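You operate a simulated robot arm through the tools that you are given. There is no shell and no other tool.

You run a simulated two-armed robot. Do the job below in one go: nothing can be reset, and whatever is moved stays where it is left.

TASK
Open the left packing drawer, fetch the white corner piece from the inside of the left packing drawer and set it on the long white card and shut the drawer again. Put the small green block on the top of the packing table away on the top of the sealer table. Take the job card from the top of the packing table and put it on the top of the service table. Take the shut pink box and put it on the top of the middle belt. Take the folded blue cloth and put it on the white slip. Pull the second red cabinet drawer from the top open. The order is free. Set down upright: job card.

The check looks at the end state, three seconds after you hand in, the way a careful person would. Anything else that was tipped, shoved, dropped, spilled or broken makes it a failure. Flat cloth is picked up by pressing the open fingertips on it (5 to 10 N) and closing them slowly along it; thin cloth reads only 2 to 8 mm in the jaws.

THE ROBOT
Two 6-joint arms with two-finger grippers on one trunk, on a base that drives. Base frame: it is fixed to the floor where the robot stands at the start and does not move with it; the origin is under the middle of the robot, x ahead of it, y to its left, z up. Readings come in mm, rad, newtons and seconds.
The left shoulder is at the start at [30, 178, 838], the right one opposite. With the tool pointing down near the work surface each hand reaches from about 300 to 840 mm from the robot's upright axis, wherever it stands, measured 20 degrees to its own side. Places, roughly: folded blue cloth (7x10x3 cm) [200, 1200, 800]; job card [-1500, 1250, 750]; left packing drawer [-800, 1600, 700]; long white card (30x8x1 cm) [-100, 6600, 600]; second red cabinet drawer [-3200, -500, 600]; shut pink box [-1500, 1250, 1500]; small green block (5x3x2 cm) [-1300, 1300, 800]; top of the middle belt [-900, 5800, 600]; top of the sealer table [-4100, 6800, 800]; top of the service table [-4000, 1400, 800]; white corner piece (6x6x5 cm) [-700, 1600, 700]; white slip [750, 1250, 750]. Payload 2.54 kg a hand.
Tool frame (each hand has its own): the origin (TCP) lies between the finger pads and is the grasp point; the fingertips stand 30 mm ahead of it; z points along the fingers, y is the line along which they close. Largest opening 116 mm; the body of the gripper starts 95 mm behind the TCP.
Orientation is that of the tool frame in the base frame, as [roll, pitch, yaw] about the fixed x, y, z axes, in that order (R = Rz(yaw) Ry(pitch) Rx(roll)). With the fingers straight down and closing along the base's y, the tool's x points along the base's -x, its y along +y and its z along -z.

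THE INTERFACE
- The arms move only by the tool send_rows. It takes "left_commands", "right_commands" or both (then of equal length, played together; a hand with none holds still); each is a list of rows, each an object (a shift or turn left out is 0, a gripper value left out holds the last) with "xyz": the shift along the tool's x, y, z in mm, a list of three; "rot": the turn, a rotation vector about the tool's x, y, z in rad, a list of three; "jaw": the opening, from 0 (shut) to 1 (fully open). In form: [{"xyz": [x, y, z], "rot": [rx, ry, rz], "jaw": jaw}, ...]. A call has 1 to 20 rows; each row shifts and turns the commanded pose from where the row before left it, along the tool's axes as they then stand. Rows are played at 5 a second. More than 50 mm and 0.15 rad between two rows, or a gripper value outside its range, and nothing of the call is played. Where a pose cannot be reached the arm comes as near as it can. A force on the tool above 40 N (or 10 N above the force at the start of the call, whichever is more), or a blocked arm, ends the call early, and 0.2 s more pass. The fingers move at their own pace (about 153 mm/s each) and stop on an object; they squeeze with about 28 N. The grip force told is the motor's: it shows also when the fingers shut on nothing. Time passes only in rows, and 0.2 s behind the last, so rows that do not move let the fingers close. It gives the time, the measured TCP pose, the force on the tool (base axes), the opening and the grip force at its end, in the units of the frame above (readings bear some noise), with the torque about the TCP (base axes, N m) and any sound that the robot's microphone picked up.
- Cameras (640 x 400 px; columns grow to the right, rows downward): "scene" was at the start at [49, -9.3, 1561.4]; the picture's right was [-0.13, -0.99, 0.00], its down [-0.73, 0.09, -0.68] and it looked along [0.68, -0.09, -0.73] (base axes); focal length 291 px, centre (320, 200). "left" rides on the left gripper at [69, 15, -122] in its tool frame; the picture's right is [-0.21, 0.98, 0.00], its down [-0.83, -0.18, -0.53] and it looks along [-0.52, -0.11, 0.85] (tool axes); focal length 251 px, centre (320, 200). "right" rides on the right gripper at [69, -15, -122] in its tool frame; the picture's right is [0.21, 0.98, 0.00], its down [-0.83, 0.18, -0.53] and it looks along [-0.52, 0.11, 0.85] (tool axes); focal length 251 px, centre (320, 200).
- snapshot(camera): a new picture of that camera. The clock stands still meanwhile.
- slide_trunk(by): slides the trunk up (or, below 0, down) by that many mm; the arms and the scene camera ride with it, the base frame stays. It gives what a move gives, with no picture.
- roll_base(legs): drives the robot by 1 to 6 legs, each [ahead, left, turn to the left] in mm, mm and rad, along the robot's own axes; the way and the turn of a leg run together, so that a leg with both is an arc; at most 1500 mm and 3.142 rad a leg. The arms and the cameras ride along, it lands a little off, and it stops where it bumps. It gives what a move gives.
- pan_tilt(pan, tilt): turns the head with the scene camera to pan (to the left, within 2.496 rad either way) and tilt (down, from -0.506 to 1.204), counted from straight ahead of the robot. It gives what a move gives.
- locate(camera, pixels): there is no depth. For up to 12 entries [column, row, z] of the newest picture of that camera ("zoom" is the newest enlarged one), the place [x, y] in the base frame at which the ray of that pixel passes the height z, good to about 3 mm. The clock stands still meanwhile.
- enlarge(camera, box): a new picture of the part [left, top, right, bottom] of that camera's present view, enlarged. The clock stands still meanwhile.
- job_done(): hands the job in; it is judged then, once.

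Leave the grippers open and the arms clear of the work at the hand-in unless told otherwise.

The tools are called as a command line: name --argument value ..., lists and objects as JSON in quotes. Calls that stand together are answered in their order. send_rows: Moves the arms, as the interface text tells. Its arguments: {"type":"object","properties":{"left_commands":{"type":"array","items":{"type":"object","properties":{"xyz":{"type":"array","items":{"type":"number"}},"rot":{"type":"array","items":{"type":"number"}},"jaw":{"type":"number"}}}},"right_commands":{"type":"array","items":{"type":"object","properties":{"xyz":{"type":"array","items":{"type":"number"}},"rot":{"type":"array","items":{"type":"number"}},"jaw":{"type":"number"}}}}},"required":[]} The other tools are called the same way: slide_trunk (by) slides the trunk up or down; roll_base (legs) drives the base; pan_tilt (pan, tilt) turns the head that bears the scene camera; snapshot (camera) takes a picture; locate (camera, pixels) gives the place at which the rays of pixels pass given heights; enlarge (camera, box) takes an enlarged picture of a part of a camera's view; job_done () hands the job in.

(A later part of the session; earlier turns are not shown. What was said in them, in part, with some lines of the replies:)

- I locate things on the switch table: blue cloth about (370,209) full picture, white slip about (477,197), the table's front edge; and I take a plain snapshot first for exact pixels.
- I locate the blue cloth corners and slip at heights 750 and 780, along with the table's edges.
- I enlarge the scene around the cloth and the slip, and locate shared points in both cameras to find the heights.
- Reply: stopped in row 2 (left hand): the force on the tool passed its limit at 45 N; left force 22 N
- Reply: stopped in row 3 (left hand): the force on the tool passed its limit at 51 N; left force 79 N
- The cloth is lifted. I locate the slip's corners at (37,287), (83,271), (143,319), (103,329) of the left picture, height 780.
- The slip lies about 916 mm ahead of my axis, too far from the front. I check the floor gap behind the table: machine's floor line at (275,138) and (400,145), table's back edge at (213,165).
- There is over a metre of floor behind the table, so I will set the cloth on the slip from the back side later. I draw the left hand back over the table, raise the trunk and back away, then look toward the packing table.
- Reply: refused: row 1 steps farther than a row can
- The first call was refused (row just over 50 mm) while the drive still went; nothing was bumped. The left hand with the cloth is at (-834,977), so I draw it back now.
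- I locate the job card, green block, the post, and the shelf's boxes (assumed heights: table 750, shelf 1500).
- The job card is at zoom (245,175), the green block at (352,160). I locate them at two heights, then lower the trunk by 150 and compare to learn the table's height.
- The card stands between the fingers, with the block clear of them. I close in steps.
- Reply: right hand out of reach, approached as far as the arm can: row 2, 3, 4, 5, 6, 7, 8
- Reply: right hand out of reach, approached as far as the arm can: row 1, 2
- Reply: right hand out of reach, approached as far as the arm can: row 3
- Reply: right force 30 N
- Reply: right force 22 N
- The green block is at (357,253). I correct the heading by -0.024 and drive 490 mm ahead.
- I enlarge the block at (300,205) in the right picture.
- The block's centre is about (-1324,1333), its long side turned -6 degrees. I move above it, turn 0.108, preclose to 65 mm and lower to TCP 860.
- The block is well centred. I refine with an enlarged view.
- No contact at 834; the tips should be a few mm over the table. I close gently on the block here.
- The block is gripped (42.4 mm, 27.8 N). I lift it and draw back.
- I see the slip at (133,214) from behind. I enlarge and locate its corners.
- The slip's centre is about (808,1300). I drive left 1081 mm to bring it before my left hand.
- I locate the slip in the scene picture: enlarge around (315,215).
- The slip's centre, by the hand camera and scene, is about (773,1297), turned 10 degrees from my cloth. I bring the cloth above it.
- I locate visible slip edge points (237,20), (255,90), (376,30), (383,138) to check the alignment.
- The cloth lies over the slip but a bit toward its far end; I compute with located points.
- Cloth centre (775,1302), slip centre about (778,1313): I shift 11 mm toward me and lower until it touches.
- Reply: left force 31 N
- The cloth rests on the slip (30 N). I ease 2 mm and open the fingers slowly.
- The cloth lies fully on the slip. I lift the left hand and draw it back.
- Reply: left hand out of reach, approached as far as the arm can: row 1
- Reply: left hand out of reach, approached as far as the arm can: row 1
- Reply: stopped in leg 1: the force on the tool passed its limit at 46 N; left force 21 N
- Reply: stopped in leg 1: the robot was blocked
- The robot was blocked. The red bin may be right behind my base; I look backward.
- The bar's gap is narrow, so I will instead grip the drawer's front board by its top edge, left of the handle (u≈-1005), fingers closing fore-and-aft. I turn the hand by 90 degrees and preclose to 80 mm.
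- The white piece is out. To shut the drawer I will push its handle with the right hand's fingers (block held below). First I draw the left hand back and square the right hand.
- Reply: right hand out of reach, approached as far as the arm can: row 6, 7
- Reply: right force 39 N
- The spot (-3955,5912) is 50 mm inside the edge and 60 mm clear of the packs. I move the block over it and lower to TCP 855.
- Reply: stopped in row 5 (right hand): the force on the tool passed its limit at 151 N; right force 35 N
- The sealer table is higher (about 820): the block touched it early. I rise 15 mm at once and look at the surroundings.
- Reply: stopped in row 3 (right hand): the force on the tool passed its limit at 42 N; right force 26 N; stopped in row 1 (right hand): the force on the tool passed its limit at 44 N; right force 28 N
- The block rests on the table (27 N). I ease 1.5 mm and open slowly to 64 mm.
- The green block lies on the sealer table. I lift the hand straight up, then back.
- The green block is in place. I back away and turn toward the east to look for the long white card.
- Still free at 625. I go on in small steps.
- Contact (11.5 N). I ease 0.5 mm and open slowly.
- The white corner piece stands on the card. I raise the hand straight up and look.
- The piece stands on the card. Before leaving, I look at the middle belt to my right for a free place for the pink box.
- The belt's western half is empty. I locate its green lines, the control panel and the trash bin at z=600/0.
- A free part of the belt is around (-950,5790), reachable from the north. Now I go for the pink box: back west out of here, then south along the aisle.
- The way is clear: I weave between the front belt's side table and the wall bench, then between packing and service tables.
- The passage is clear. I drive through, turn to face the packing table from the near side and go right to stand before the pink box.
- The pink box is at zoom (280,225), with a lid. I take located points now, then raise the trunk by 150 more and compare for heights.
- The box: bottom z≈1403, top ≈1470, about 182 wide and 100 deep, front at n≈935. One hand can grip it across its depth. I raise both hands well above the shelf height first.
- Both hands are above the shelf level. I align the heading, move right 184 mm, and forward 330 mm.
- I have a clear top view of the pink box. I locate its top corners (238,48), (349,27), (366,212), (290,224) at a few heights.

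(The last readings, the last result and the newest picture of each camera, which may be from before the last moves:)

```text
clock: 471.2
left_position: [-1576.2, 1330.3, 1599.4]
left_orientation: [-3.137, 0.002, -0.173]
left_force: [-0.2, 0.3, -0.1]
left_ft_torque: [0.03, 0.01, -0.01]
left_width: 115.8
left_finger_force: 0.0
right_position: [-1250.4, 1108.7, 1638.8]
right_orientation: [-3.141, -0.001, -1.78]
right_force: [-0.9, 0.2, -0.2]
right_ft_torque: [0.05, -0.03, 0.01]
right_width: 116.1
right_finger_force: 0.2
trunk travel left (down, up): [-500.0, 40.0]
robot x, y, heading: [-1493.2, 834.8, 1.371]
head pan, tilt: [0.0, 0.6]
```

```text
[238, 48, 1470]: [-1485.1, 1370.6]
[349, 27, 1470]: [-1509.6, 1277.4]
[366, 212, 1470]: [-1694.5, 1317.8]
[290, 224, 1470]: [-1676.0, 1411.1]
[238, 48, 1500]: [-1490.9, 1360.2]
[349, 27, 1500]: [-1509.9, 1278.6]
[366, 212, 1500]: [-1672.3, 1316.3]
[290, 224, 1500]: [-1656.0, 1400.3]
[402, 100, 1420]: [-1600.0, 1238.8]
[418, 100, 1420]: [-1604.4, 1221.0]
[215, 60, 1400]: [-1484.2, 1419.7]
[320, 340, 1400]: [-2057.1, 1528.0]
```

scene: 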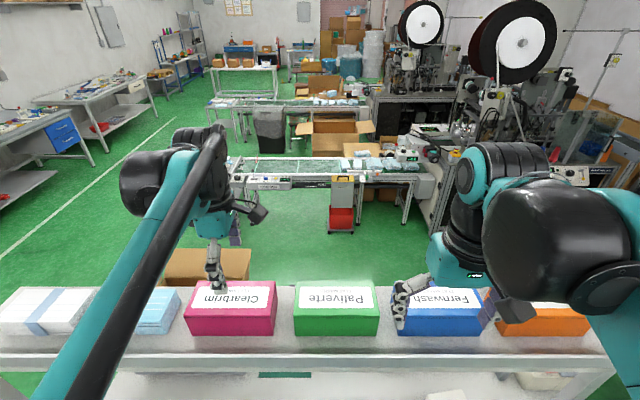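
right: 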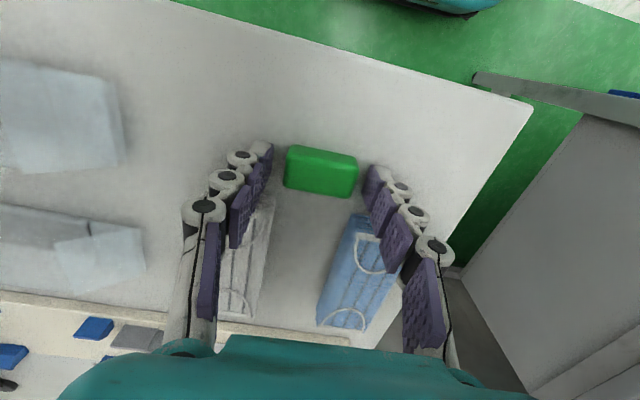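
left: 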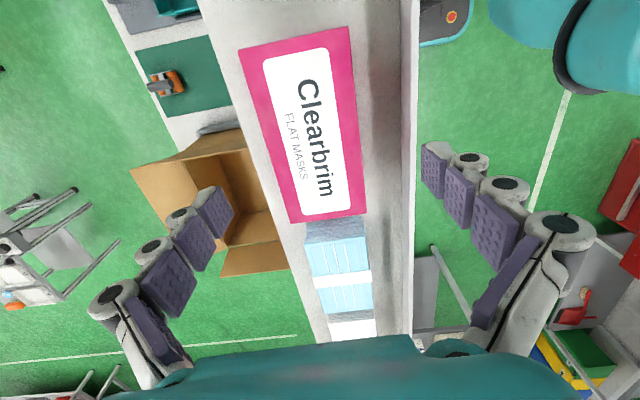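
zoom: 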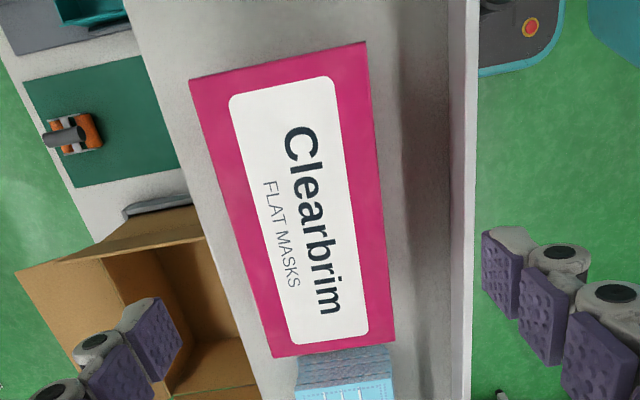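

The box top matches z≈1475: 185 by 95 mm, centre (-1591,1344), turned -0.2155; lip 56 mm before it. I centre the hand, align it, and lower to TCP 1530.

send_rows --left_commands '[{"rot": [0, 0, 0.0425], "jaw": 1.0}, {"xyz": [-17.4, -10.2, 0]}, {"xyz": [0, 0, 35]}, {"xyz": [0, 0, 34]}, {}]'

snapshot --camera "left"

enlarge --camera "scene" --box '[140, 200, 340, 360]'

```text
clock: 472.4
left_position: [-1592.1, 1345.6, 1530.5]
left_orientation: [-3.138, 0.001, -0.216]
left_force: [0.7, -0.1, 0.6]
left_ft_torque: [-0.01, -0.01, -0.02]
left_width: 115.9
left_finger_force: 0.1
right_position: [-1250.1, 1109.2, 1638.4]
right_orientation: [-3.14, -0.004, -1.781]
right_force: [0.1, -0.2, 0.2]
right_ft_torque: [-0.01, -0.02, -0.02]
right_width: 116.2
right_finger_force: 0.0
trunk travel left (down, up): [-500.0, 40.0]
robot x, y, heading: [-1494.5, 839.0, 1.364]
head pan, tilt: [0.0, 0.6]
```

```text
taken
```

left: 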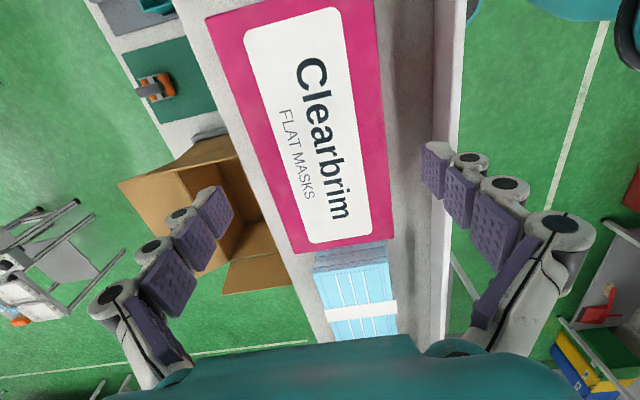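

```text
2.50 times, centred on (240, 280) of scene
```

zoom: 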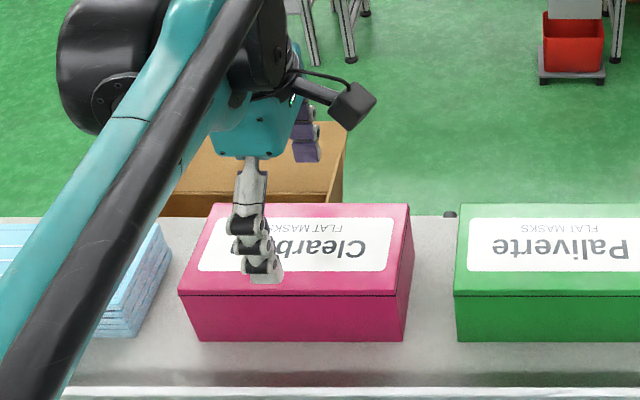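

I verify with corners SW (386,240), NW (297,254) and edge points (255,140), (381,140) at z=1475.

locate --camera "left" --pixels '[[386, 240, 1475], [297, 254, 1475], [255, 140, 1475], [381, 140, 1475], [386, 240, 1465], [297, 254, 1465], [230, 80, 1475], [378, 60, 1475]]'

```text
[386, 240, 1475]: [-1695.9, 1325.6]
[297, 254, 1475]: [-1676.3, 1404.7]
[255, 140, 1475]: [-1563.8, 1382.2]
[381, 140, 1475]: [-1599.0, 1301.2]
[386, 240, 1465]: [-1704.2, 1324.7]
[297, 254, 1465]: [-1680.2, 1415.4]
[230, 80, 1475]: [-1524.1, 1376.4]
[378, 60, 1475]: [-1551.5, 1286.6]
```

The hand is centred to within a few mm. I lower in steps to TCP 1458.

send_rows --left_commands '[{"xyz": [0, 0, 20]}, {"xyz": [0, 0, 20]}, {"xyz": [0, 0, 16]}, {"xyz": [0, 0, 16]}, {}]'

snapshot --camera "left"

enlarge --camera "scene" --box '[140, 200, 340, 360]'

```text
clock: 473.6
left_position: [-1591.0, 1344.7, 1458.4]
left_orientation: [-3.137, 0.001, -0.216]
left_force: [0.1, 1.3, 0.2]
left_ft_torque: [0.02, -0.01, 0.0]
left_width: 116.0
left_finger_force: 0.1
right_position: [-1248.9, 1109.7, 1638.9]
right_orientation: [-3.141, -0.004, -1.781]
right_force: [-1.0, 0.5, -0.9]
right_ft_torque: [0.01, 0.01, -0.01]
right_width: 116.1
right_finger_force: 0.0
trunk travel left (down, up): [-500.0, 40.0]
robot x, y, heading: [-1495.7, 836.3, 1.365]
head pan, tilt: [0.0, 0.6]
```

```text
taken
```

left: 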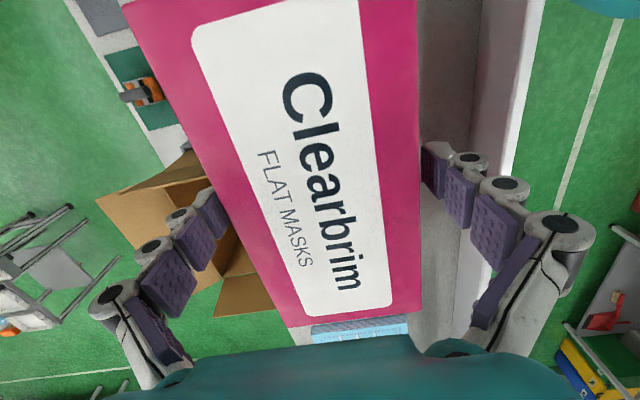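

```text
2.50 times, centred on (240, 280) of scene
```

zoom: 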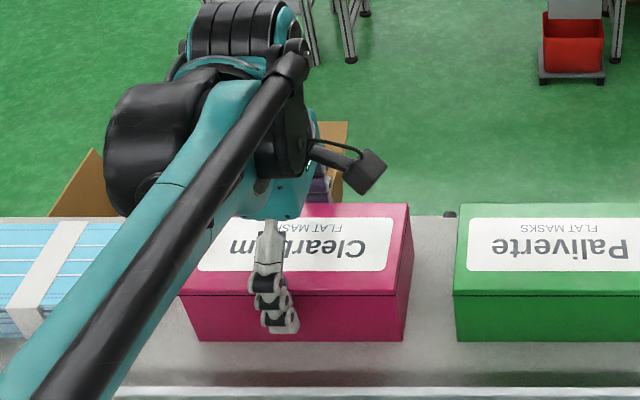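

The fingers stand on both sides of the box. I close slowly.

send_rows --left_commands '[{"jaw": 0.93}, {"jaw": 0.87}, {"jaw": 0.82}, {"jaw": 0.78}, {"jaw": 0.72}, {"jaw": 0.6}, {}]'

snapshot --camera "left"

```text
clock: 475.2
left_position: [-1589.6, 1345.1, 1459.1]
left_orientation: [-3.136, 0.001, -0.217]
left_force: [-1.1, 0.5, 11.3]
left_ft_torque: [-0.27, 0.08, 0.1]
left_width: 93.3
left_finger_force: 27.7
right_position: [-1249.2, 1109.4, 1640.2]
right_orientation: [-3.14, -0.005, -1.783]
right_force: [0.4, 0.0, -0.1]
right_ft_torque: [-0.02, -0.02, -0.03]
right_width: 116.0
right_finger_force: 0.1
trunk travel left (down, up): [-500.0, 40.0]
robot x, y, heading: [-1488.5, 834.8, 1.361]
head pan, tilt: [0.0, 0.6]
```

```text
taken
```

left: 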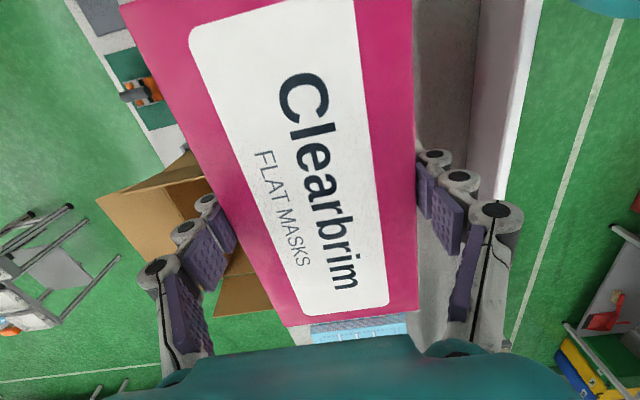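

Gripped at 93 mm, 27.7 N. I lift 25 mm and read the load.

send_rows --left_commands '[{"xyz": [0, 0, -8]}, {"xyz": [0, 0, -10]}, {"xyz": [0, 0, -12]}, {}]'

snapshot --camera "scene"

```text
clock: 476.2
left_position: [-1590.3, 1346.6, 1487.4]
left_orientation: [-3.139, 0.002, -0.217]
left_force: [0.2, -0.6, -3.0]
left_ft_torque: [0.01, 0.01, 0.02]
left_width: 93.2
left_finger_force: 27.7
right_position: [-1249.4, 1110.2, 1638.4]
right_orientation: [-3.141, -0.002, -1.782]
right_force: [0.2, 0.3, 0.7]
right_ft_torque: [-0.01, 0.02, -0.01]
right_width: 115.9
right_finger_force: 0.0
trunk travel left (down, up): [-500.0, 40.0]
robot x, y, heading: [-1494.6, 836.1, 1.362]
head pan, tilt: [0.0, 0.6]
```

```text
taken
```

scene: 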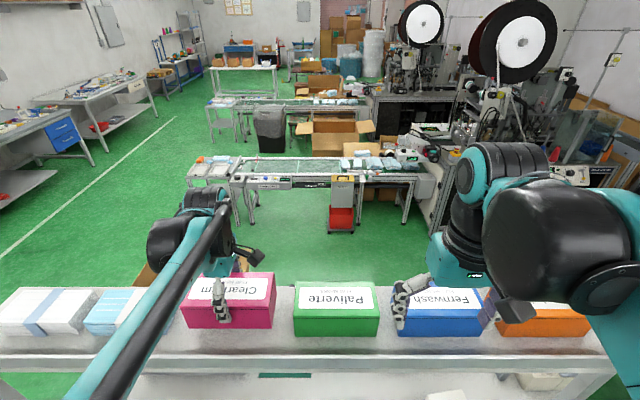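

The box is held, weight about 3 N. I lift it 100 mm more, clear of its neighbours and the lip.

send_rows --left_commands '[{"xyz": [0, 0, -25]}, {"xyz": [0, 0, -25]}, {"xyz": [0, 0, -25]}, {"xyz": [0, 0, -25]}, {}]'

roll_base --legs '[[-500, 0, 0]]'

snapshot --camera "scene"

```text
clock: 477.4
left_position: [-1589.7, 1347.1, 1587.8]
left_orientation: [-3.139, 0.002, -0.217]
left_force: [0.0, 0.1, -2.5]
left_ft_torque: [-0.04, 0.01, -0.02]
left_width: 93.4
left_finger_force: 27.4
right_position: [-1249.8, 1110.1, 1637.9]
right_orientation: [-3.14, -0.003, -1.783]
right_force: [0.4, -0.4, -0.9]
right_ft_torque: [-0.02, 0.0, 0.0]
right_width: 116.4
right_finger_force: 0.1
trunk travel left (down, up): [-500.0, 40.0]
robot x, y, heading: [-1496.1, 838.1, 1.363]
head pan, tilt: [0.0, 0.6]
```

```text
clock: 480.3
left_position: [-1693.6, 859.2, 1588.3]
left_orientation: [-3.138, 0.002, -0.219]
left_force: [-0.2, -0.4, -2.1]
left_ft_torque: [-0.02, 0.0, 0.01]
left_width: 93.5
left_finger_force: 27.7
right_position: [-1353.3, 622.0, 1639.1]
right_orientation: [-3.14, -0.004, -1.784]
right_force: [0.6, 0.3, -0.4]
right_ft_torque: [0.0, -0.02, -0.01]
right_width: 115.8
right_finger_force: 0.1
trunk travel left (down, up): [-500.0, 40.0]
robot x, y, heading: [-1597.1, 348.6, 1.357]
head pan, tilt: [0.0, 0.6]
```

```text
taken
```

scene: 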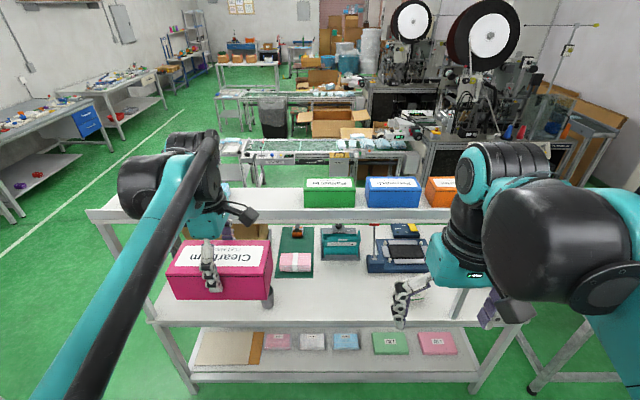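

The box is clear of the shelf. I lower the trunk by 450 and bring the hands to carrying height.

slide_trunk --by -450

send_rows --left_commands '[{"xyz": [0, 0, 30]}, {"xyz": [0, 0, 30]}, {"xyz": [0, 0, 30]}, {}, {}]' --right_commands '[{"xyz": [0, 0, 40]}, {"xyz": [0, 0, 40]}, {"xyz": [0, 0, 40]}, {"xyz": [0, 0, 40]}, {"xyz": [0, 0, 40]}]'

snapshot --camera "left"

```text
refused: -450 is not a number from -400 to 400
```

```text
clock: 481.5
left_position: [-1692.5, 857.9, 1497.6]
left_orientation: [-3.138, 0.0, -0.219]
left_force: [-0.8, 0.7, -2.3]
left_ft_torque: [0.0, 0.01, -0.01]
left_width: 93.0
left_finger_force: 28.0
right_position: [-1353.3, 620.6, 1439.5]
right_orientation: [-3.14, -0.005, -1.784]
right_force: [0.0, 0.1, -0.9]
right_ft_torque: [-0.01, -0.04, 0.03]
right_width: 115.9
right_finger_force: 0.1
trunk travel left (down, up): [-500.0, 40.0]
robot x, y, heading: [-1598.7, 348.8, 1.361]
head pan, tilt: [0.0, 0.6]
```

```text
taken
```

left: 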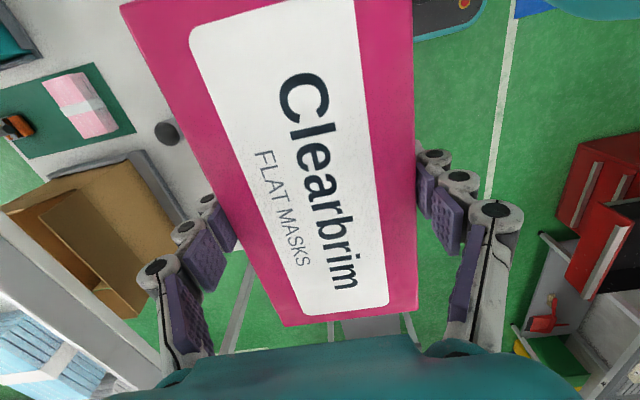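

The trunk moves at most 400 at once; I lower it in two parts.

slide_trunk --by -400

slide_trunk --by -50

pan_tilt --pan 0.4 --tilt 0.45

snapshot --camera "scene"

```text
clock: 485.4
left_position: [-1693.8, 857.5, 1098.1]
left_orientation: [-3.138, 0.003, -0.217]
left_force: [-0.5, 1.2, -1.9]
left_ft_torque: [-0.04, 0.04, 0.01]
left_width: 93.4
left_finger_force: 27.9
right_position: [-1353.4, 620.1, 1040.1]
right_orientation: [-3.14, -0.003, -1.784]
right_force: [-0.2, 1.0, -0.1]
right_ft_torque: [0.03, 0.03, 0.0]
right_width: 116.0
right_finger_force: 0.0
trunk travel left (down, up): [-100.0, 440.0]
robot x, y, heading: [-1596.7, 350.6, 1.358]
head pan, tilt: [0.0, 0.6]
```

```text
clock: 486.3
left_position: [-1692.9, 857.8, 1049.0]
left_orientation: [-3.138, 0.001, -0.218]
left_force: [0.1, 0.5, -1.7]
left_ft_torque: [-0.04, -0.01, 0.02]
left_width: 93.4
left_finger_force: 28.0
right_position: [-1353.4, 619.6, 989.8]
right_orientation: [-3.142, -0.003, -1.782]
right_force: [-0.3, 0.4, -0.2]
right_ft_torque: [-0.02, 0.0, 0.02]
right_width: 116.1
right_finger_force: 0.1
trunk travel left (down, up): [-50.0, 490.0]
robot x, y, heading: [-1597.7, 347.1, 1.359]
head pan, tilt: [0.0, 0.6]
```

```text
clock: 487.1
left_position: [-1692.3, 857.8, 1049.4]
left_orientation: [-3.138, 0.002, -0.219]
left_force: [-0.4, 0.3, -1.7]
left_ft_torque: [-0.04, -0.01, 0.01]
left_width: 93.1
left_finger_force: 28.1
right_position: [-1353.3, 619.6, 989.5]
right_orientation: [-3.14, -0.005, -1.783]
right_force: [-0.1, -0.9, 0.6]
right_ft_torque: [0.02, 0.0, 0.01]
right_width: 115.8
right_finger_force: 0.0
trunk travel left (down, up): [-50.0, 490.0]
robot x, y, heading: [-1595.5, 346.6, 1.359]
head pan, tilt: [0.4, 0.45]
```

```text
taken
```

scene: 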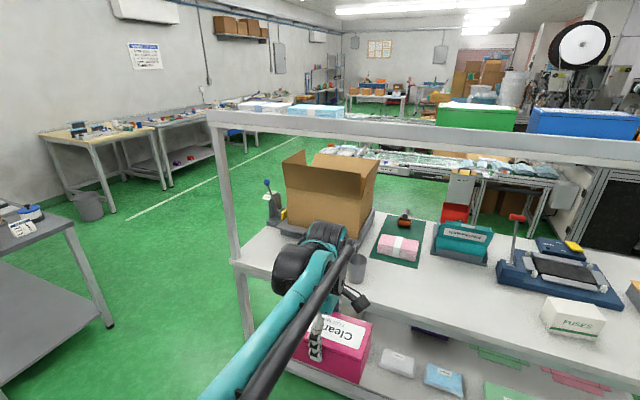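

I carry the box: left along the table, then north through the aisle.

roll_base --legs '[[0, 640, 0], [0, 635, 0]]'

roll_base --legs '[[1235, 0, 0], [1235, 0, 0]]'

pan_tilt --pan 0.0 --tilt 0.4

snapshot --camera "scene"

```text
clock: 493.9
left_position: [-2933.2, 1133.3, 1048.2]
left_orientation: [-3.139, 0.001, -0.229]
left_force: [0.3, -0.3, -2.0]
left_ft_torque: [0.0, -0.04, 0.0]
left_width: 93.4
left_finger_force: 27.9
right_position: [-2596.1, 892.4, 991.6]
right_orientation: [-3.139, -0.003, -1.796]
right_force: [0.8, -0.9, 0.3]
right_ft_torque: [-0.05, -0.03, 0.0]
right_width: 115.9
right_finger_force: 0.1
trunk travel left (down, up): [-50.0, 490.0]
robot x, y, heading: [-2842.0, 620.6, 1.346]
head pan, tilt: [0.4, 0.45]
```

```text
clock: 506.0
left_position: [-2386.9, 3545.0, 1048.8]
left_orientation: [-3.138, 0.004, -0.23]
left_force: [-0.6, -0.4, -2.7]
left_ft_torque: [-0.01, 0.0, -0.02]
left_width: 93.4
left_finger_force: 28.0
right_position: [-2050.4, 3303.5, 989.7]
right_orientation: [-3.139, -0.005, -1.796]
right_force: [0.3, 0.4, 0.2]
right_ft_torque: [-0.01, -0.04, -0.01]
right_width: 115.9
right_finger_force: 0.1
trunk travel left (down, up): [-50.0, 490.0]
robot x, y, heading: [-2299.0, 3033.9, 1.349]
head pan, tilt: [0.4, 0.45]
```

```text
clock: 506.8
left_position: [-2386.5, 3544.8, 1047.9]
left_orientation: [-3.137, 0.001, -0.23]
left_force: [0.2, 0.8, -2.6]
left_ft_torque: [0.04, 0.01, 0.03]
left_width: 93.2
left_finger_force: 28.1
right_position: [-2049.4, 3303.3, 990.5]
right_orientation: [-3.14, -0.004, -1.797]
right_force: [0.1, 0.9, 0.3]
right_ft_torque: [0.0, 0.01, 0.02]
right_width: 116.0
right_finger_force: 0.1
trunk travel left (down, up): [-50.0, 490.0]
robot x, y, heading: [-2294.2, 3036.1, 1.341]
head pan, tilt: [0.0, 0.4]
```

```text
taken
```

scene: 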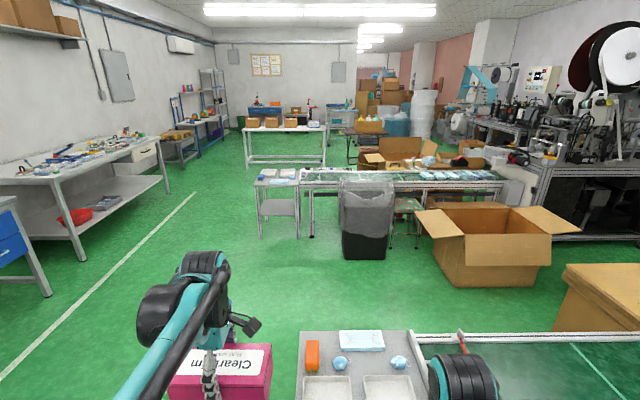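

The front belt's side table is straight ahead, so I go left first, then on up the aisle to the north of the middle belt.

roll_base --legs '[[0, 580, 0.018], [1100, 320, 0], [1100, 320, 0], [1440, 0, 0]]'

snapshot --camera "scene"

```text
clock: 527.9
left_position: [-2767.0, 7379.9, 1048.2]
left_orientation: [-3.139, 0.0, -0.236]
left_force: [1.1, -0.3, -2.6]
left_ft_torque: [-0.01, -0.02, 0.02]
left_width: 93.2
left_finger_force: 28.1
right_position: [-2430.6, 7137.5, 989.2]
right_orientation: [-3.138, -0.003, -1.799]
right_force: [0.0, -0.3, 0.2]
right_ft_torque: [-0.05, 0.01, 0.01]
right_width: 116.2
right_finger_force: 0.0
trunk travel left (down, up): [-50.0, 490.0]
robot x, y, heading: [-2682.3, 6869.0, 1.341]
head pan, tilt: [0.0, 0.4]
```

```text
taken
```

scene: 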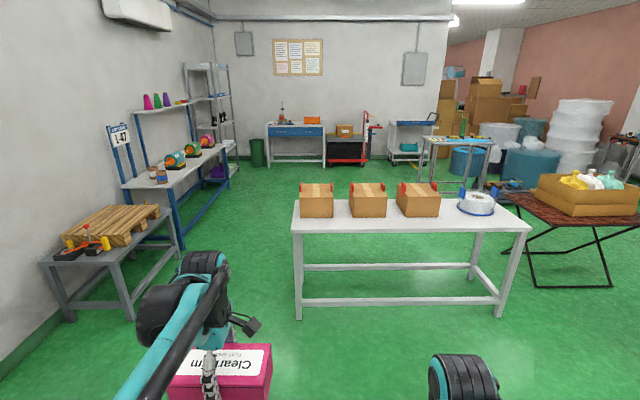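

I turn about to face south and go left (east) along the north side of the middle belt.

roll_base --legs '[[0, 0, -3.122], [0, 830, 0], [0, 820, 0]]'

pan_tilt --pan 0.2 --tilt 0.85

snapshot --camera "scene"

snapshot --camera "left"

```text
clock: 543.5
left_position: [-959.9, 6042.9, 1048.1]
left_orientation: [-3.138, 0.002, 2.943]
left_force: [0.9, -0.9, -2.6]
left_ft_torque: [-0.02, 0.04, 0.01]
left_width: 93.4
left_finger_force: 27.6
right_position: [-1304.0, 6273.5, 988.9]
right_orientation: [-3.138, -0.003, 1.378]
right_force: [0.4, 0.5, 0.2]
right_ft_torque: [0.03, 0.04, 0.02]
right_width: 116.2
right_finger_force: 0.0
trunk travel left (down, up): [-50.0, 490.0]
robot x, y, heading: [-1062.9, 6549.1, -1.765]
head pan, tilt: [0.0, 0.4]
```

```text
clock: 544.4
left_position: [-959.0, 6042.3, 1048.9]
left_orientation: [-3.138, 0.003, 2.943]
left_force: [-0.8, 0.3, -1.8]
left_ft_torque: [-0.01, 0.03, -0.02]
left_width: 93.4
left_finger_force: 28.5
right_position: [-1304.4, 6273.8, 989.6]
right_orientation: [-3.139, -0.003, 1.378]
right_force: [-0.1, 0.0, -1.1]
right_ft_torque: [0.0, -0.02, 0.01]
right_width: 116.0
right_finger_force: 0.1
trunk travel left (down, up): [-50.0, 490.0]
robot x, y, heading: [-1063.3, 6550.4, -1.762]
head pan, tilt: [0.201, 0.85]
```

```text
taken
```

scene: 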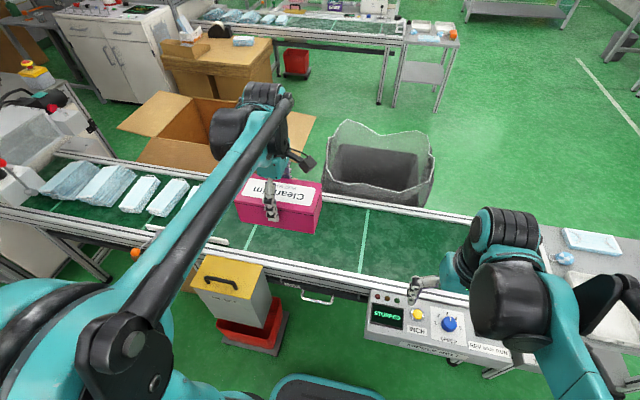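

```text
taken
```

left: 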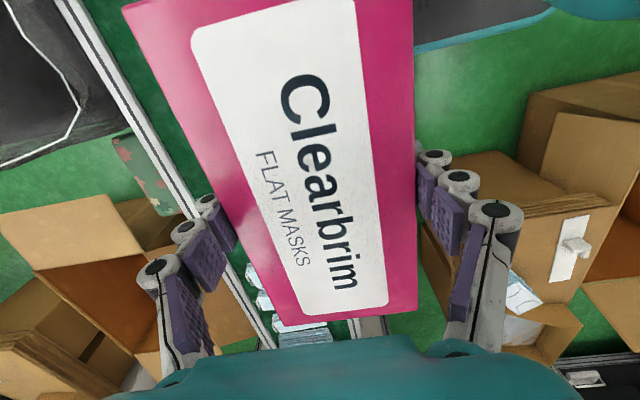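

I see the belt's free section between the packs and the line at (365,240). I locate these at z=600 and the reject box etc.

locate --camera "scene" --pixels '[[368, 209, 600], [362, 272, 600], [255, 228, 600], [243, 251, 600], [330, 203, 600], [310, 261, 600], [330, 270, 600], [200, 190, 600], [400, 210, 600], [400, 277, 600]]'

enlarge --camera "scene" --box '[180, 150, 420, 310]'

```text
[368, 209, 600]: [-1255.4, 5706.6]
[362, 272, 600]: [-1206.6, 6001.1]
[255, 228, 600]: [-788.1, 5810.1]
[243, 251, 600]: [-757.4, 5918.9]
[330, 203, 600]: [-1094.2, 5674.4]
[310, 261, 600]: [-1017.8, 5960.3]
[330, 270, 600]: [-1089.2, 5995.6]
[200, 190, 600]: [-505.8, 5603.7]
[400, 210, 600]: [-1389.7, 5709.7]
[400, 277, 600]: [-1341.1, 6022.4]
```

```text
2.50 times, centred on (300, 230) of scene
```

zoom: 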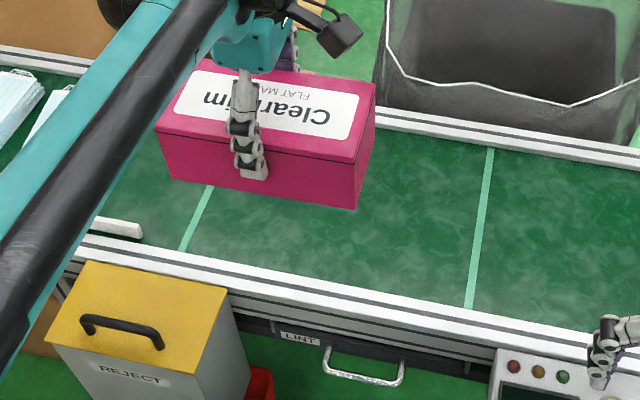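

The free section's middle is about (-1030,5812). I move the box over it at this height.

send_rows --left_commands '[{"xyz": [4, -40, 0]}, {"xyz": [4, -40, 0]}, {"xyz": [4, -40, 0]}, {"xyz": [4, -40, 0]}, {"xyz": [4, -40, 0]}, {"xyz": [3.7, -39.9, 0]}, {"xyz": [0, 0, 45]}, {"xyz": [0, 0, 45]}, {"xyz": [0, 0, 45]}, {"xyz": [0, 0, 45]}, {}]'

snapshot --camera "left"

snapshot --camera "scene"

```text
clock: 546.8
left_position: [-1029.7, 5811.5, 869.6]
left_orientation: [-3.137, 0.001, 2.942]
left_force: [0.1, 0.2, -1.6]
left_ft_torque: [-0.01, -0.04, -0.04]
left_width: 93.3
left_finger_force: 28.2
right_position: [-1303.8, 6273.8, 990.7]
right_orientation: [-3.139, -0.003, 1.377]
right_force: [-1.1, 0.4, 0.1]
right_ft_torque: [0.01, -0.01, -0.01]
right_width: 116.0
right_finger_force: 0.1
trunk travel left (down, up): [-50.0, 490.0]
robot x, y, heading: [-1063.2, 6547.4, -1.765]
head pan, tilt: [0.201, 0.85]
```

```text
taken
```

left: 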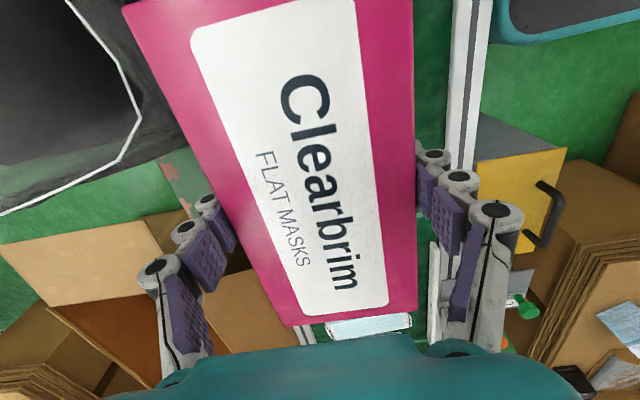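

```text
taken
```

scene: 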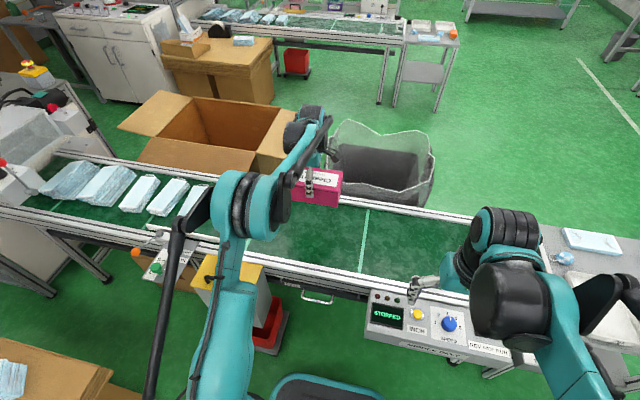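

I check the north rail's inner edge in the left view at (450,60), (443,150) for z=600, and visible belt points near the box's end (410,325).

locate --camera "left" --pixels '[[450, 60, 600], [444, 140, 600], [450, 60, 650], [444, 140, 650], [430, 240, 600], [412, 316, 600], [328, 330, 600]]'

enlarge --camera "scene" --box '[230, 140, 450, 310]'

```text
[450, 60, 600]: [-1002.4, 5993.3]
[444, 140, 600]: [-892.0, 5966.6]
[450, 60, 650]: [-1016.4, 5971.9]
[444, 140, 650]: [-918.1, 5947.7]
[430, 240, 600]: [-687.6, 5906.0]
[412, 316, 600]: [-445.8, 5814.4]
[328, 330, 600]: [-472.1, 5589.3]
```

```text
2.35 times, centred on (340, 225) of scene
```

zoom: 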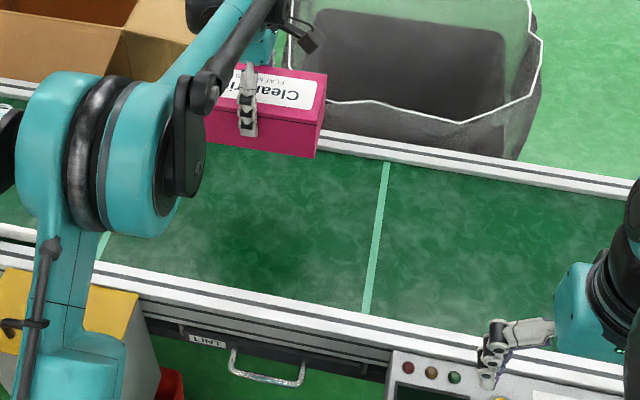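

The rails match at z≈630; the belt's middle is about 20 mm more to the north. I shift 18 mm and lower to TCP 720.

send_rows --left_commands '[{"xyz": [0, 18, 0]}, {"xyz": [0, 0, 40]}, {"xyz": [0, 0, 40]}, {"xyz": [0, 0, 40]}, {"xyz": [0, 0, 28]}, {}]'

snapshot --camera "left"

enlarge --camera "scene" --box '[230, 140, 450, 310]'

```text
clock: 548.2
left_position: [-1026.4, 5828.3, 721.9]
left_orientation: [-3.138, 0.002, 2.942]
left_force: [-0.4, 0.6, -2.0]
left_ft_torque: [0.04, -0.03, 0.04]
left_width: 93.3
left_finger_force: 28.4
right_position: [-1304.1, 6274.4, 989.7]
right_orientation: [-3.139, -0.003, 1.378]
right_force: [-0.4, 0.1, -0.5]
right_ft_torque: [-0.02, 0.0, -0.02]
right_width: 115.7
right_finger_force: 0.0
trunk travel left (down, up): [-50.0, 490.0]
robot x, y, heading: [-1064.4, 6549.9, -1.763]
head pan, tilt: [0.201, 0.85]
```

```text
taken
```

left: 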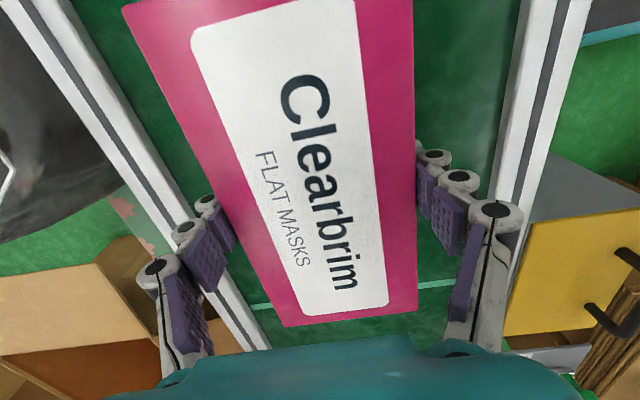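

```text
2.35 times, centred on (340, 225) of scene
```

zoom: 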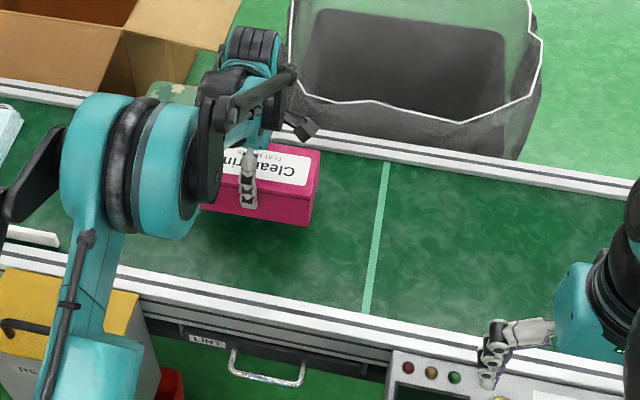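

Both rails are visible now: south inner edge near (140,110), north inner edge near (508,110). I check the centring.

locate --camera "left" --pixels '[[75, 5, 620], [140, 110, 620], [200, 230, 620], [522, 10, 620], [508, 110, 620], [497, 190, 620]]'

```text
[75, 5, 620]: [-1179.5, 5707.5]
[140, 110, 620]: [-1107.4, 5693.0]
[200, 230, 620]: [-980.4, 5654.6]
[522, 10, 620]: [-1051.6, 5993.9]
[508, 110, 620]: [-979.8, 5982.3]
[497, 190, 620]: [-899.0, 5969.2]
```

The box is centred on the belt. I lower further, feeling for contact.

send_rows --left_commands '[{"xyz": [0, 0, 10]}, {"xyz": [0, 0, 8]}, {}]'

send_rows --left_commands '[{"xyz": [0, 0, 4]}, {"xyz": [0, 0, 4]}, {"xyz": [0, 0, 3]}, {}]'

send_rows --left_commands '[{"xyz": [0, 0, 3]}, {"xyz": [0, 0, 3]}, {"xyz": [0, 0, 3]}, {}]'

```text
clock: 549.0
left_position: [-1027.0, 5828.8, 703.8]
left_orientation: [-3.138, 0.002, 2.943]
left_force: [-0.2, 0.1, -1.9]
left_ft_torque: [-0.01, 0.03, 0.0]
left_width: 93.5
left_finger_force: 27.8
right_position: [-1303.7, 6273.1, 989.2]
right_orientation: [-3.14, -0.004, 1.377]
right_force: [-0.5, 0.1, -0.1]
right_ft_torque: [-0.01, 0.01, -0.04]
right_width: 116.1
right_finger_force: 0.1
trunk travel left (down, up): [-50.0, 490.0]
robot x, y, heading: [-1062.8, 6546.6, -1.76]
head pan, tilt: [0.201, 0.85]
```

```text
clock: 550.0
left_position: [-1025.3, 5828.4, 692.3]
left_orientation: [-3.141, 0.0, 2.943]
left_force: [-0.1, 0.7, -1.2]
left_ft_torque: [0.0, 0.0, 0.03]
left_width: 93.2
left_finger_force: 28.4
right_position: [-1304.7, 6272.0, 989.2]
right_orientation: [-3.14, -0.004, 1.378]
right_force: [-1.0, -0.3, -0.2]
right_ft_torque: [0.03, 0.02, 0.03]
right_width: 116.1
right_finger_force: 0.1
trunk travel left (down, up): [-50.0, 490.0]
robot x, y, heading: [-1064.4, 6549.4, -1.761]
head pan, tilt: [0.201, 0.85]
```

```text
clock: 551.0
left_position: [-1024.5, 5829.9, 683.3]
left_orientation: [-3.137, 0.001, 2.943]
left_force: [0.4, -0.4, -2.5]
left_ft_torque: [-0.01, 0.0, 0.0]
left_width: 93.4
left_finger_force: 28.4
right_position: [-1304.3, 6273.3, 990.8]
right_orientation: [-3.141, -0.003, 1.379]
right_force: [-0.1, -0.4, -0.3]
right_ft_torque: [0.02, 0.01, 0.01]
right_width: 116.0
right_finger_force: 0.1
trunk travel left (down, up): [-50.0, 490.0]
robot x, y, heading: [-1061.6, 6551.5, -1.762]
head pan, tilt: [0.201, 0.85]
```

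No contact at 683. I continue in 3 mm steps.

send_rows --left_commands '[{"xyz": [0, 0, 3]}, {"xyz": [0, 0, 3]}, {"xyz": [0, 0, 2]}, {}]'

send_rows --left_commands '[{"xyz": [0, 0, 2.5]}, {"xyz": [0, 0, 2.5]}, {"xyz": [0, 0, 2]}, {}]'

send_rows --left_commands '[{"xyz": [0, 0, 2.5]}, {"xyz": [0, 0, 2]}, {}]'

```text
clock: 552.0
left_position: [-1026.3, 5828.9, 677.1]
left_orientation: [-3.134, 0.002, 2.941]
left_force: [0.6, -6.5, 21.7]
left_ft_torque: [-0.24, 0.01, -0.01]
left_width: 93.8
left_finger_force: 27.8
right_position: [-1304.3, 6274.6, 989.7]
right_orientation: [-3.141, -0.002, 1.378]
right_force: [-0.1, 0.6, -0.3]
right_ft_torque: [-0.02, 0.04, 0.0]
right_width: 115.7
right_finger_force: 0.0
trunk travel left (down, up): [-50.0, 490.0]
robot x, y, heading: [-1062.4, 6551.9, -1.759]
head pan, tilt: [0.201, 0.85]
```

```text
clock: 553.0
left_position: [-1026.0, 5829.2, 669.2]
left_orientation: [-3.137, 0.002, 2.944]
left_force: [0.5, 1.7, 18.7]
left_ft_torque: [0.11, 0.0, -0.03]
left_width: 93.6
left_finger_force: 27.9
right_position: [-1304.0, 6274.7, 990.2]
right_orientation: [-3.14, -0.002, 1.378]
right_force: [0.2, -0.7, 1.2]
right_ft_torque: [-0.01, -0.03, 0.01]
right_width: 115.8
right_finger_force: 0.1
trunk travel left (down, up): [-50.0, 490.0]
robot x, y, heading: [-1061.7, 6551.4, -1.762]
head pan, tilt: [0.201, 0.85]
```

```text
clock: 553.8
left_position: [-1026.2, 5828.4, 665.4]
left_orientation: [-3.135, 0.002, 2.941]
left_force: [-2.8, -0.6, 21.0]
left_ft_torque: [-0.03, 0.06, -0.02]
left_width: 93.6
left_finger_force: 28.4
right_position: [-1303.7, 6275.4, 989.5]
right_orientation: [-3.14, 0.0, 1.376]
right_force: [0.8, -0.7, -0.1]
right_ft_torque: [-0.03, 0.01, 0.02]
right_width: 115.9
right_finger_force: 0.2
trunk travel left (down, up): [-50.0, 490.0]
robot x, y, heading: [-1064.8, 6553.6, -1.759]
head pan, tilt: [0.201, 0.85]
```

The box touched the belt at 677 and then slipped a little in the grip; it rests on the belt. I open the fingers now.

send_rows --left_commands '[{"jaw": 0.82}, {"jaw": 0.86}, {"jaw": 0.9}, {"jaw": 0.95}, {"jaw": 1.0}, {}]'

snapshot --camera "left"

```text
clock: 555.2
left_position: [-1025.6, 5827.6, 663.4]
left_orientation: [-3.139, 0.001, 2.942]
left_force: [-1.0, -0.2, -0.5]
left_ft_torque: [0.01, -0.01, 0.03]
left_width: 115.8
left_finger_force: 0.1
right_position: [-1303.0, 6274.4, 990.2]
right_orientation: [-3.141, -0.003, 1.377]
right_force: [-0.2, -0.3, 0.6]
right_ft_torque: [0.01, -0.01, 0.0]
right_width: 115.8
right_finger_force: 0.0
trunk travel left (down, up): [-50.0, 490.0]
robot x, y, heading: [-1065.9, 6548.4, -1.759]
head pan, tilt: [0.201, 0.85]
```

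```text
taken
```

left: 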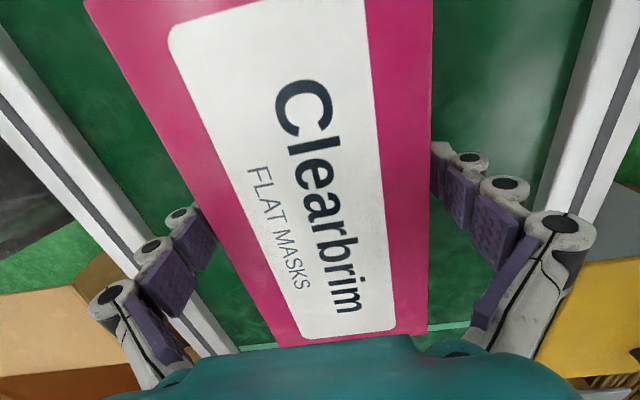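

Released with no force. I lift the hand straight up slowly.

send_rows --left_commands '[{"xyz": [0, 0, -15]}, {"xyz": [0, 0, -20]}, {"xyz": [0, 0, -30]}, {"xyz": [0, 0, -40]}, {"xyz": [0, 0, -45]}, {"xyz": [0, 0, -45]}, {"xyz": [0, 0, -45]}, {}]'

snapshot --camera "left"

snapshot --camera "scene"

```text
clock: 557.0
left_position: [-1026.6, 5829.4, 903.6]
left_orientation: [-3.138, 0.003, 2.944]
left_force: [0.4, 0.6, -0.1]
left_ft_torque: [0.0, 0.01, -0.01]
left_width: 116.2
left_finger_force: 0.1
right_position: [-1303.7, 6273.8, 990.3]
right_orientation: [-3.139, -0.003, 1.377]
right_force: [0.3, 0.8, -0.2]
right_ft_torque: [0.01, -0.01, 0.02]
right_width: 115.9
right_finger_force: 0.0
trunk travel left (down, up): [-50.0, 490.0]
robot x, y, heading: [-1065.9, 6548.0, -1.761]
head pan, tilt: [0.201, 0.85]
```

```text
taken
```

left: 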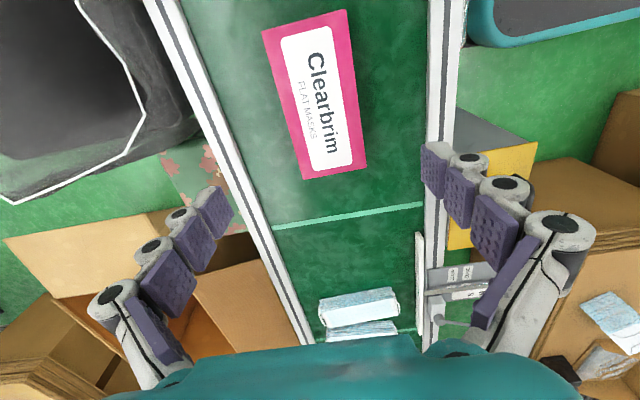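

```text
taken
```

scene: 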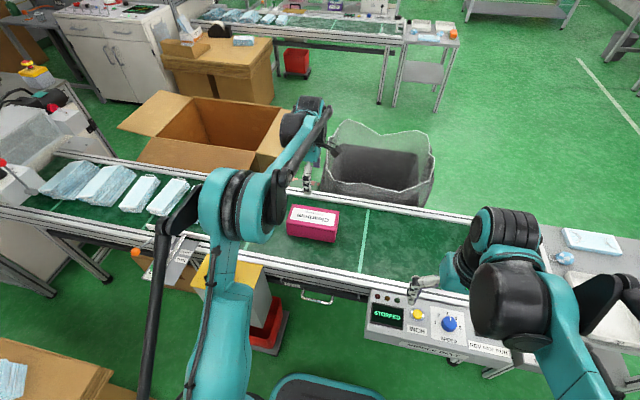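

The pink box stands flat on the middle belt. I draw the left hand back to my body.

send_rows --left_commands '[{"xyz": [0, 45, -10]}, {"xyz": [0, 45, -10]}, {"xyz": [0, 45, -10]}, {"xyz": [0, 45, 0]}, {"xyz": [0, 45, 0]}]'

enlarge --camera "scene" --box '[230, 160, 430, 300]'

pan_tilt --pan 1.3 --tilt 0.7

snapshot --camera "scene"

```text
clock: 558.2
left_position: [-981.9, 6050.0, 932.8]
left_orientation: [-3.136, 0.001, 2.941]
left_force: [0.1, 0.1, -0.2]
left_ft_torque: [-0.05, -0.02, -0.01]
left_width: 115.9
left_finger_force: 0.0
right_position: [-1303.0, 6274.9, 990.4]
right_orientation: [-3.14, -0.002, 1.377]
right_force: [-0.5, 0.7, -0.3]
right_ft_torque: [-0.04, 0.0, 0.0]
right_width: 115.9
right_finger_force: 0.0
trunk travel left (down, up): [-50.0, 490.0]
robot x, y, heading: [-1068.8, 6549.6, -1.761]
head pan, tilt: [0.201, 0.85]
```

```text
2.86 times, centred on (330, 230) of scene
```

zoom: 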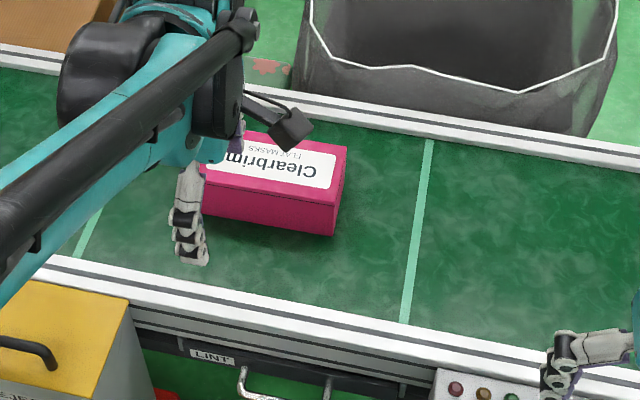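

```text
clock: 559.6
left_position: [-982.5, 6049.7, 932.0]
left_orientation: [-3.136, 0.001, 2.942]
left_force: [0.3, -0.5, -0.2]
left_ft_torque: [0.03, 0.01, 0.01]
left_width: 116.1
left_finger_force: 0.0
right_position: [-1303.1, 6274.2, 991.1]
right_orientation: [-3.14, -0.004, 1.377]
right_force: [-0.6, -0.4, 0.7]
right_ft_torque: [0.0, -0.02, -0.03]
right_width: 115.9
right_finger_force: 0.1
trunk travel left (down, up): [-50.0, 490.0]
robot x, y, heading: [-1062.0, 6550.0, -1.762]
head pan, tilt: [1.3, 0.7]
```

```text
taken
```

scene: 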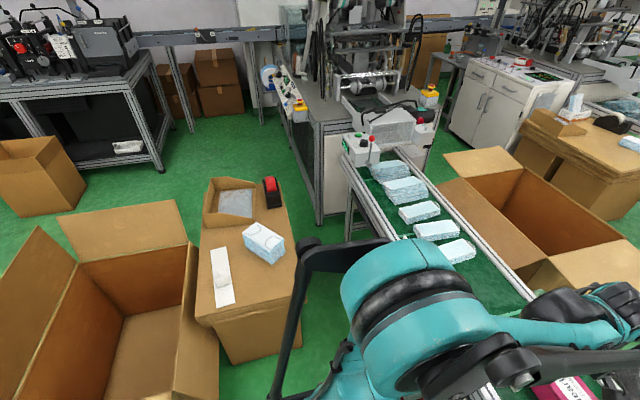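

I zoom on the card to check the corner piece.

enlarge --camera "scene" --box '[180, 220, 300, 330]'

```text
3.64 times, centred on (240, 275) of scene
```

zoom: 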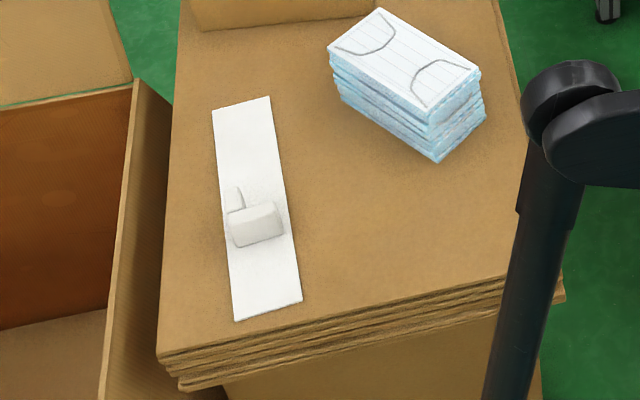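

The piece stands properly on the card. To be careful I go back south to look once more at the packing drawer and the red bin.

roll_base --legs '[[0, -825, -0.01], [0, -830, -0.01], [1450, 0, 0], [1160, 460, 0], [700, 200, 0]]'

pan_tilt --pan 0.7 --tilt 0.35

snapshot --camera "scene"

```text
clock: 584.3
left_position: [-2637.1, 2983.9, 933.2]
left_orientation: [-3.138, 0.001, 2.929]
left_force: [-0.5, -0.1, -0.3]
left_ft_torque: [0.04, 0.01, -0.01]
left_width: 116.0
left_finger_force: 0.0
right_position: [-2954.9, 3213.1, 989.8]
right_orientation: [-3.14, -0.004, 1.362]
right_force: [-0.5, -0.2, 0.5]
right_ft_torque: [0.04, 0.0, -0.03]
right_width: 116.0
right_finger_force: 0.0
trunk travel left (down, up): [-50.0, 490.0]
robot x, y, heading: [-2710.6, 3486.1, -1.777]
head pan, tilt: [1.3, 0.7]
```

```text
clock: 585.3
left_position: [-2636.8, 2985.2, 932.5]
left_orientation: [-3.138, 0.001, 2.928]
left_force: [-0.8, 0.3, 0.3]
left_ft_torque: [0.0, 0.02, 0.0]
left_width: 116.1
left_finger_force: 0.0
right_position: [-2954.9, 3213.2, 988.8]
right_orientation: [-3.139, -0.006, 1.364]
right_force: [-0.9, -0.1, -0.4]
right_ft_torque: [0.02, -0.02, 0.01]
right_width: 116.3
right_finger_force: 0.0
trunk travel left (down, up): [-50.0, 490.0]
robot x, y, heading: [-2712.3, 3483.8, -1.773]
head pan, tilt: [0.7, 0.351]
```

```text
taken
```

scene: 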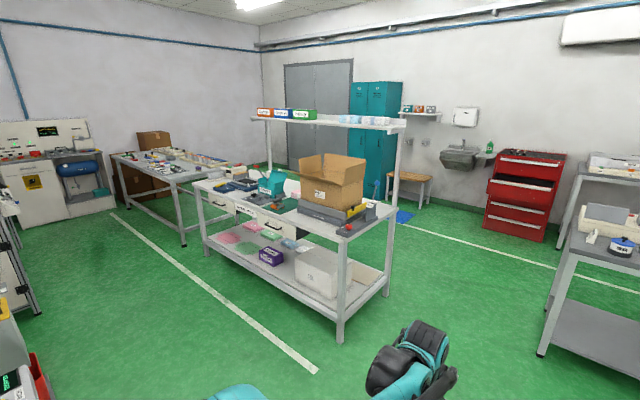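

I zoom on the packing drawers at (240,205).

enlarge --camera "scene" --box '[180, 160, 320, 270]'

enlarge --camera "scene" --box '[440, 130, 640, 270]'

pan_tilt --pan 1.5 --tilt 0.5

snapshot --camera "scene"

```text
3.64 times, centred on (250, 215) of scene
```

zoom: 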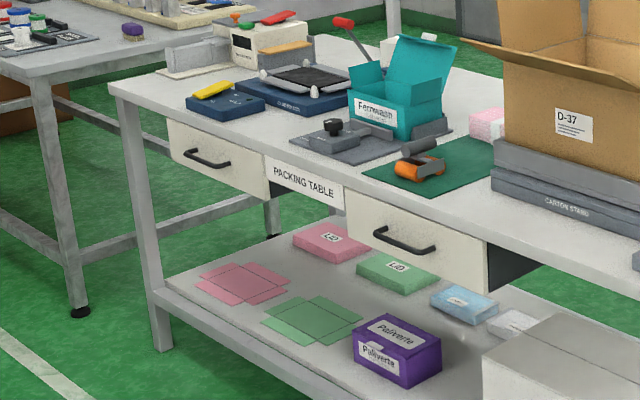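

```text
2.86 times, centred on (540, 200) of scene
```

zoom: 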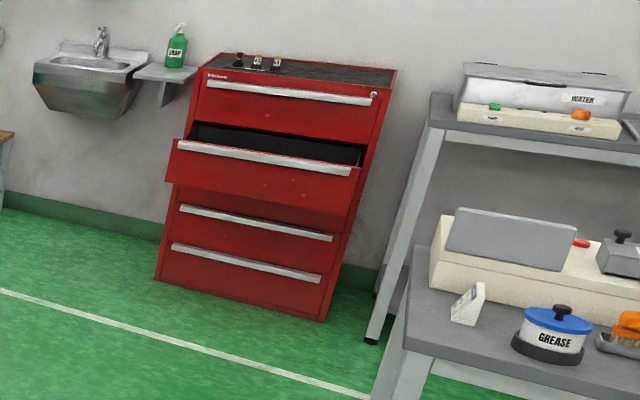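

```text
clock: 586.5
left_position: [-2637.1, 2984.6, 933.6]
left_orientation: [-3.138, 0.002, 2.928]
left_force: [-0.8, 0.1, -0.6]
left_ft_torque: [0.02, -0.02, 0.03]
left_width: 116.1
left_finger_force: 0.0
right_position: [-2954.3, 3213.0, 990.8]
right_orientation: [-3.14, -0.004, 1.363]
right_force: [0.4, -0.6, 0.3]
right_ft_torque: [0.01, -0.01, 0.0]
right_width: 116.0
right_finger_force: 0.1
trunk travel left (down, up): [-50.0, 490.0]
robot x, y, heading: [-2712.6, 3485.3, -1.778]
head pan, tilt: [1.499, 0.499]
```

```text
taken
```

scene: 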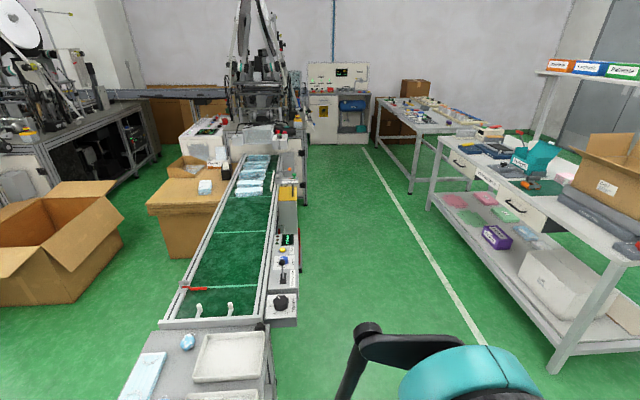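

The left packing drawer is flush with its neighbour and the sign, the job card stands upright on the service table, the red drawer is open. Both grippers are open and the arms are in free space. Everything is done, so I hand in.

job_done

```text
The job is handed in.
```

I did all six parts of the job and handed it in. I don't have the result of the check. One thing could count against it: I may have touched the red bin under the front belt.

| Task | End state |
|---|---|
| White corner piece | Standing on the long white card |
| Left packing drawer | Shut; its front lines up with the neighbouring drawer and the sign |
| Small green block | On the sealer table, near its front edge |
| Job card | Upright on the service table |
| Pink box | Shut and flat on the middle belt |
| Folded blue cloth | Fully on the white slip |
| Second red cabinet drawer | Open about 350 mm |

Some things happened along the way:
- **Red bin:** while pulling the packing drawer, my base was blocked by the red bin under the reject box. The bin still sat under the box afterwards and looked unmoved. I can't rule out a shift of a few millimetres.
- **Green block:** it met the sealer table hard (151 N for a moment), because the table is higher than I had reckoned. It came to rest flat.
- **Pink box:** it slipped slightly in the grip as I lowered it, after touching the belt. It stayed shut.

At hand-in both grippers were open and the arms were clear of the work.
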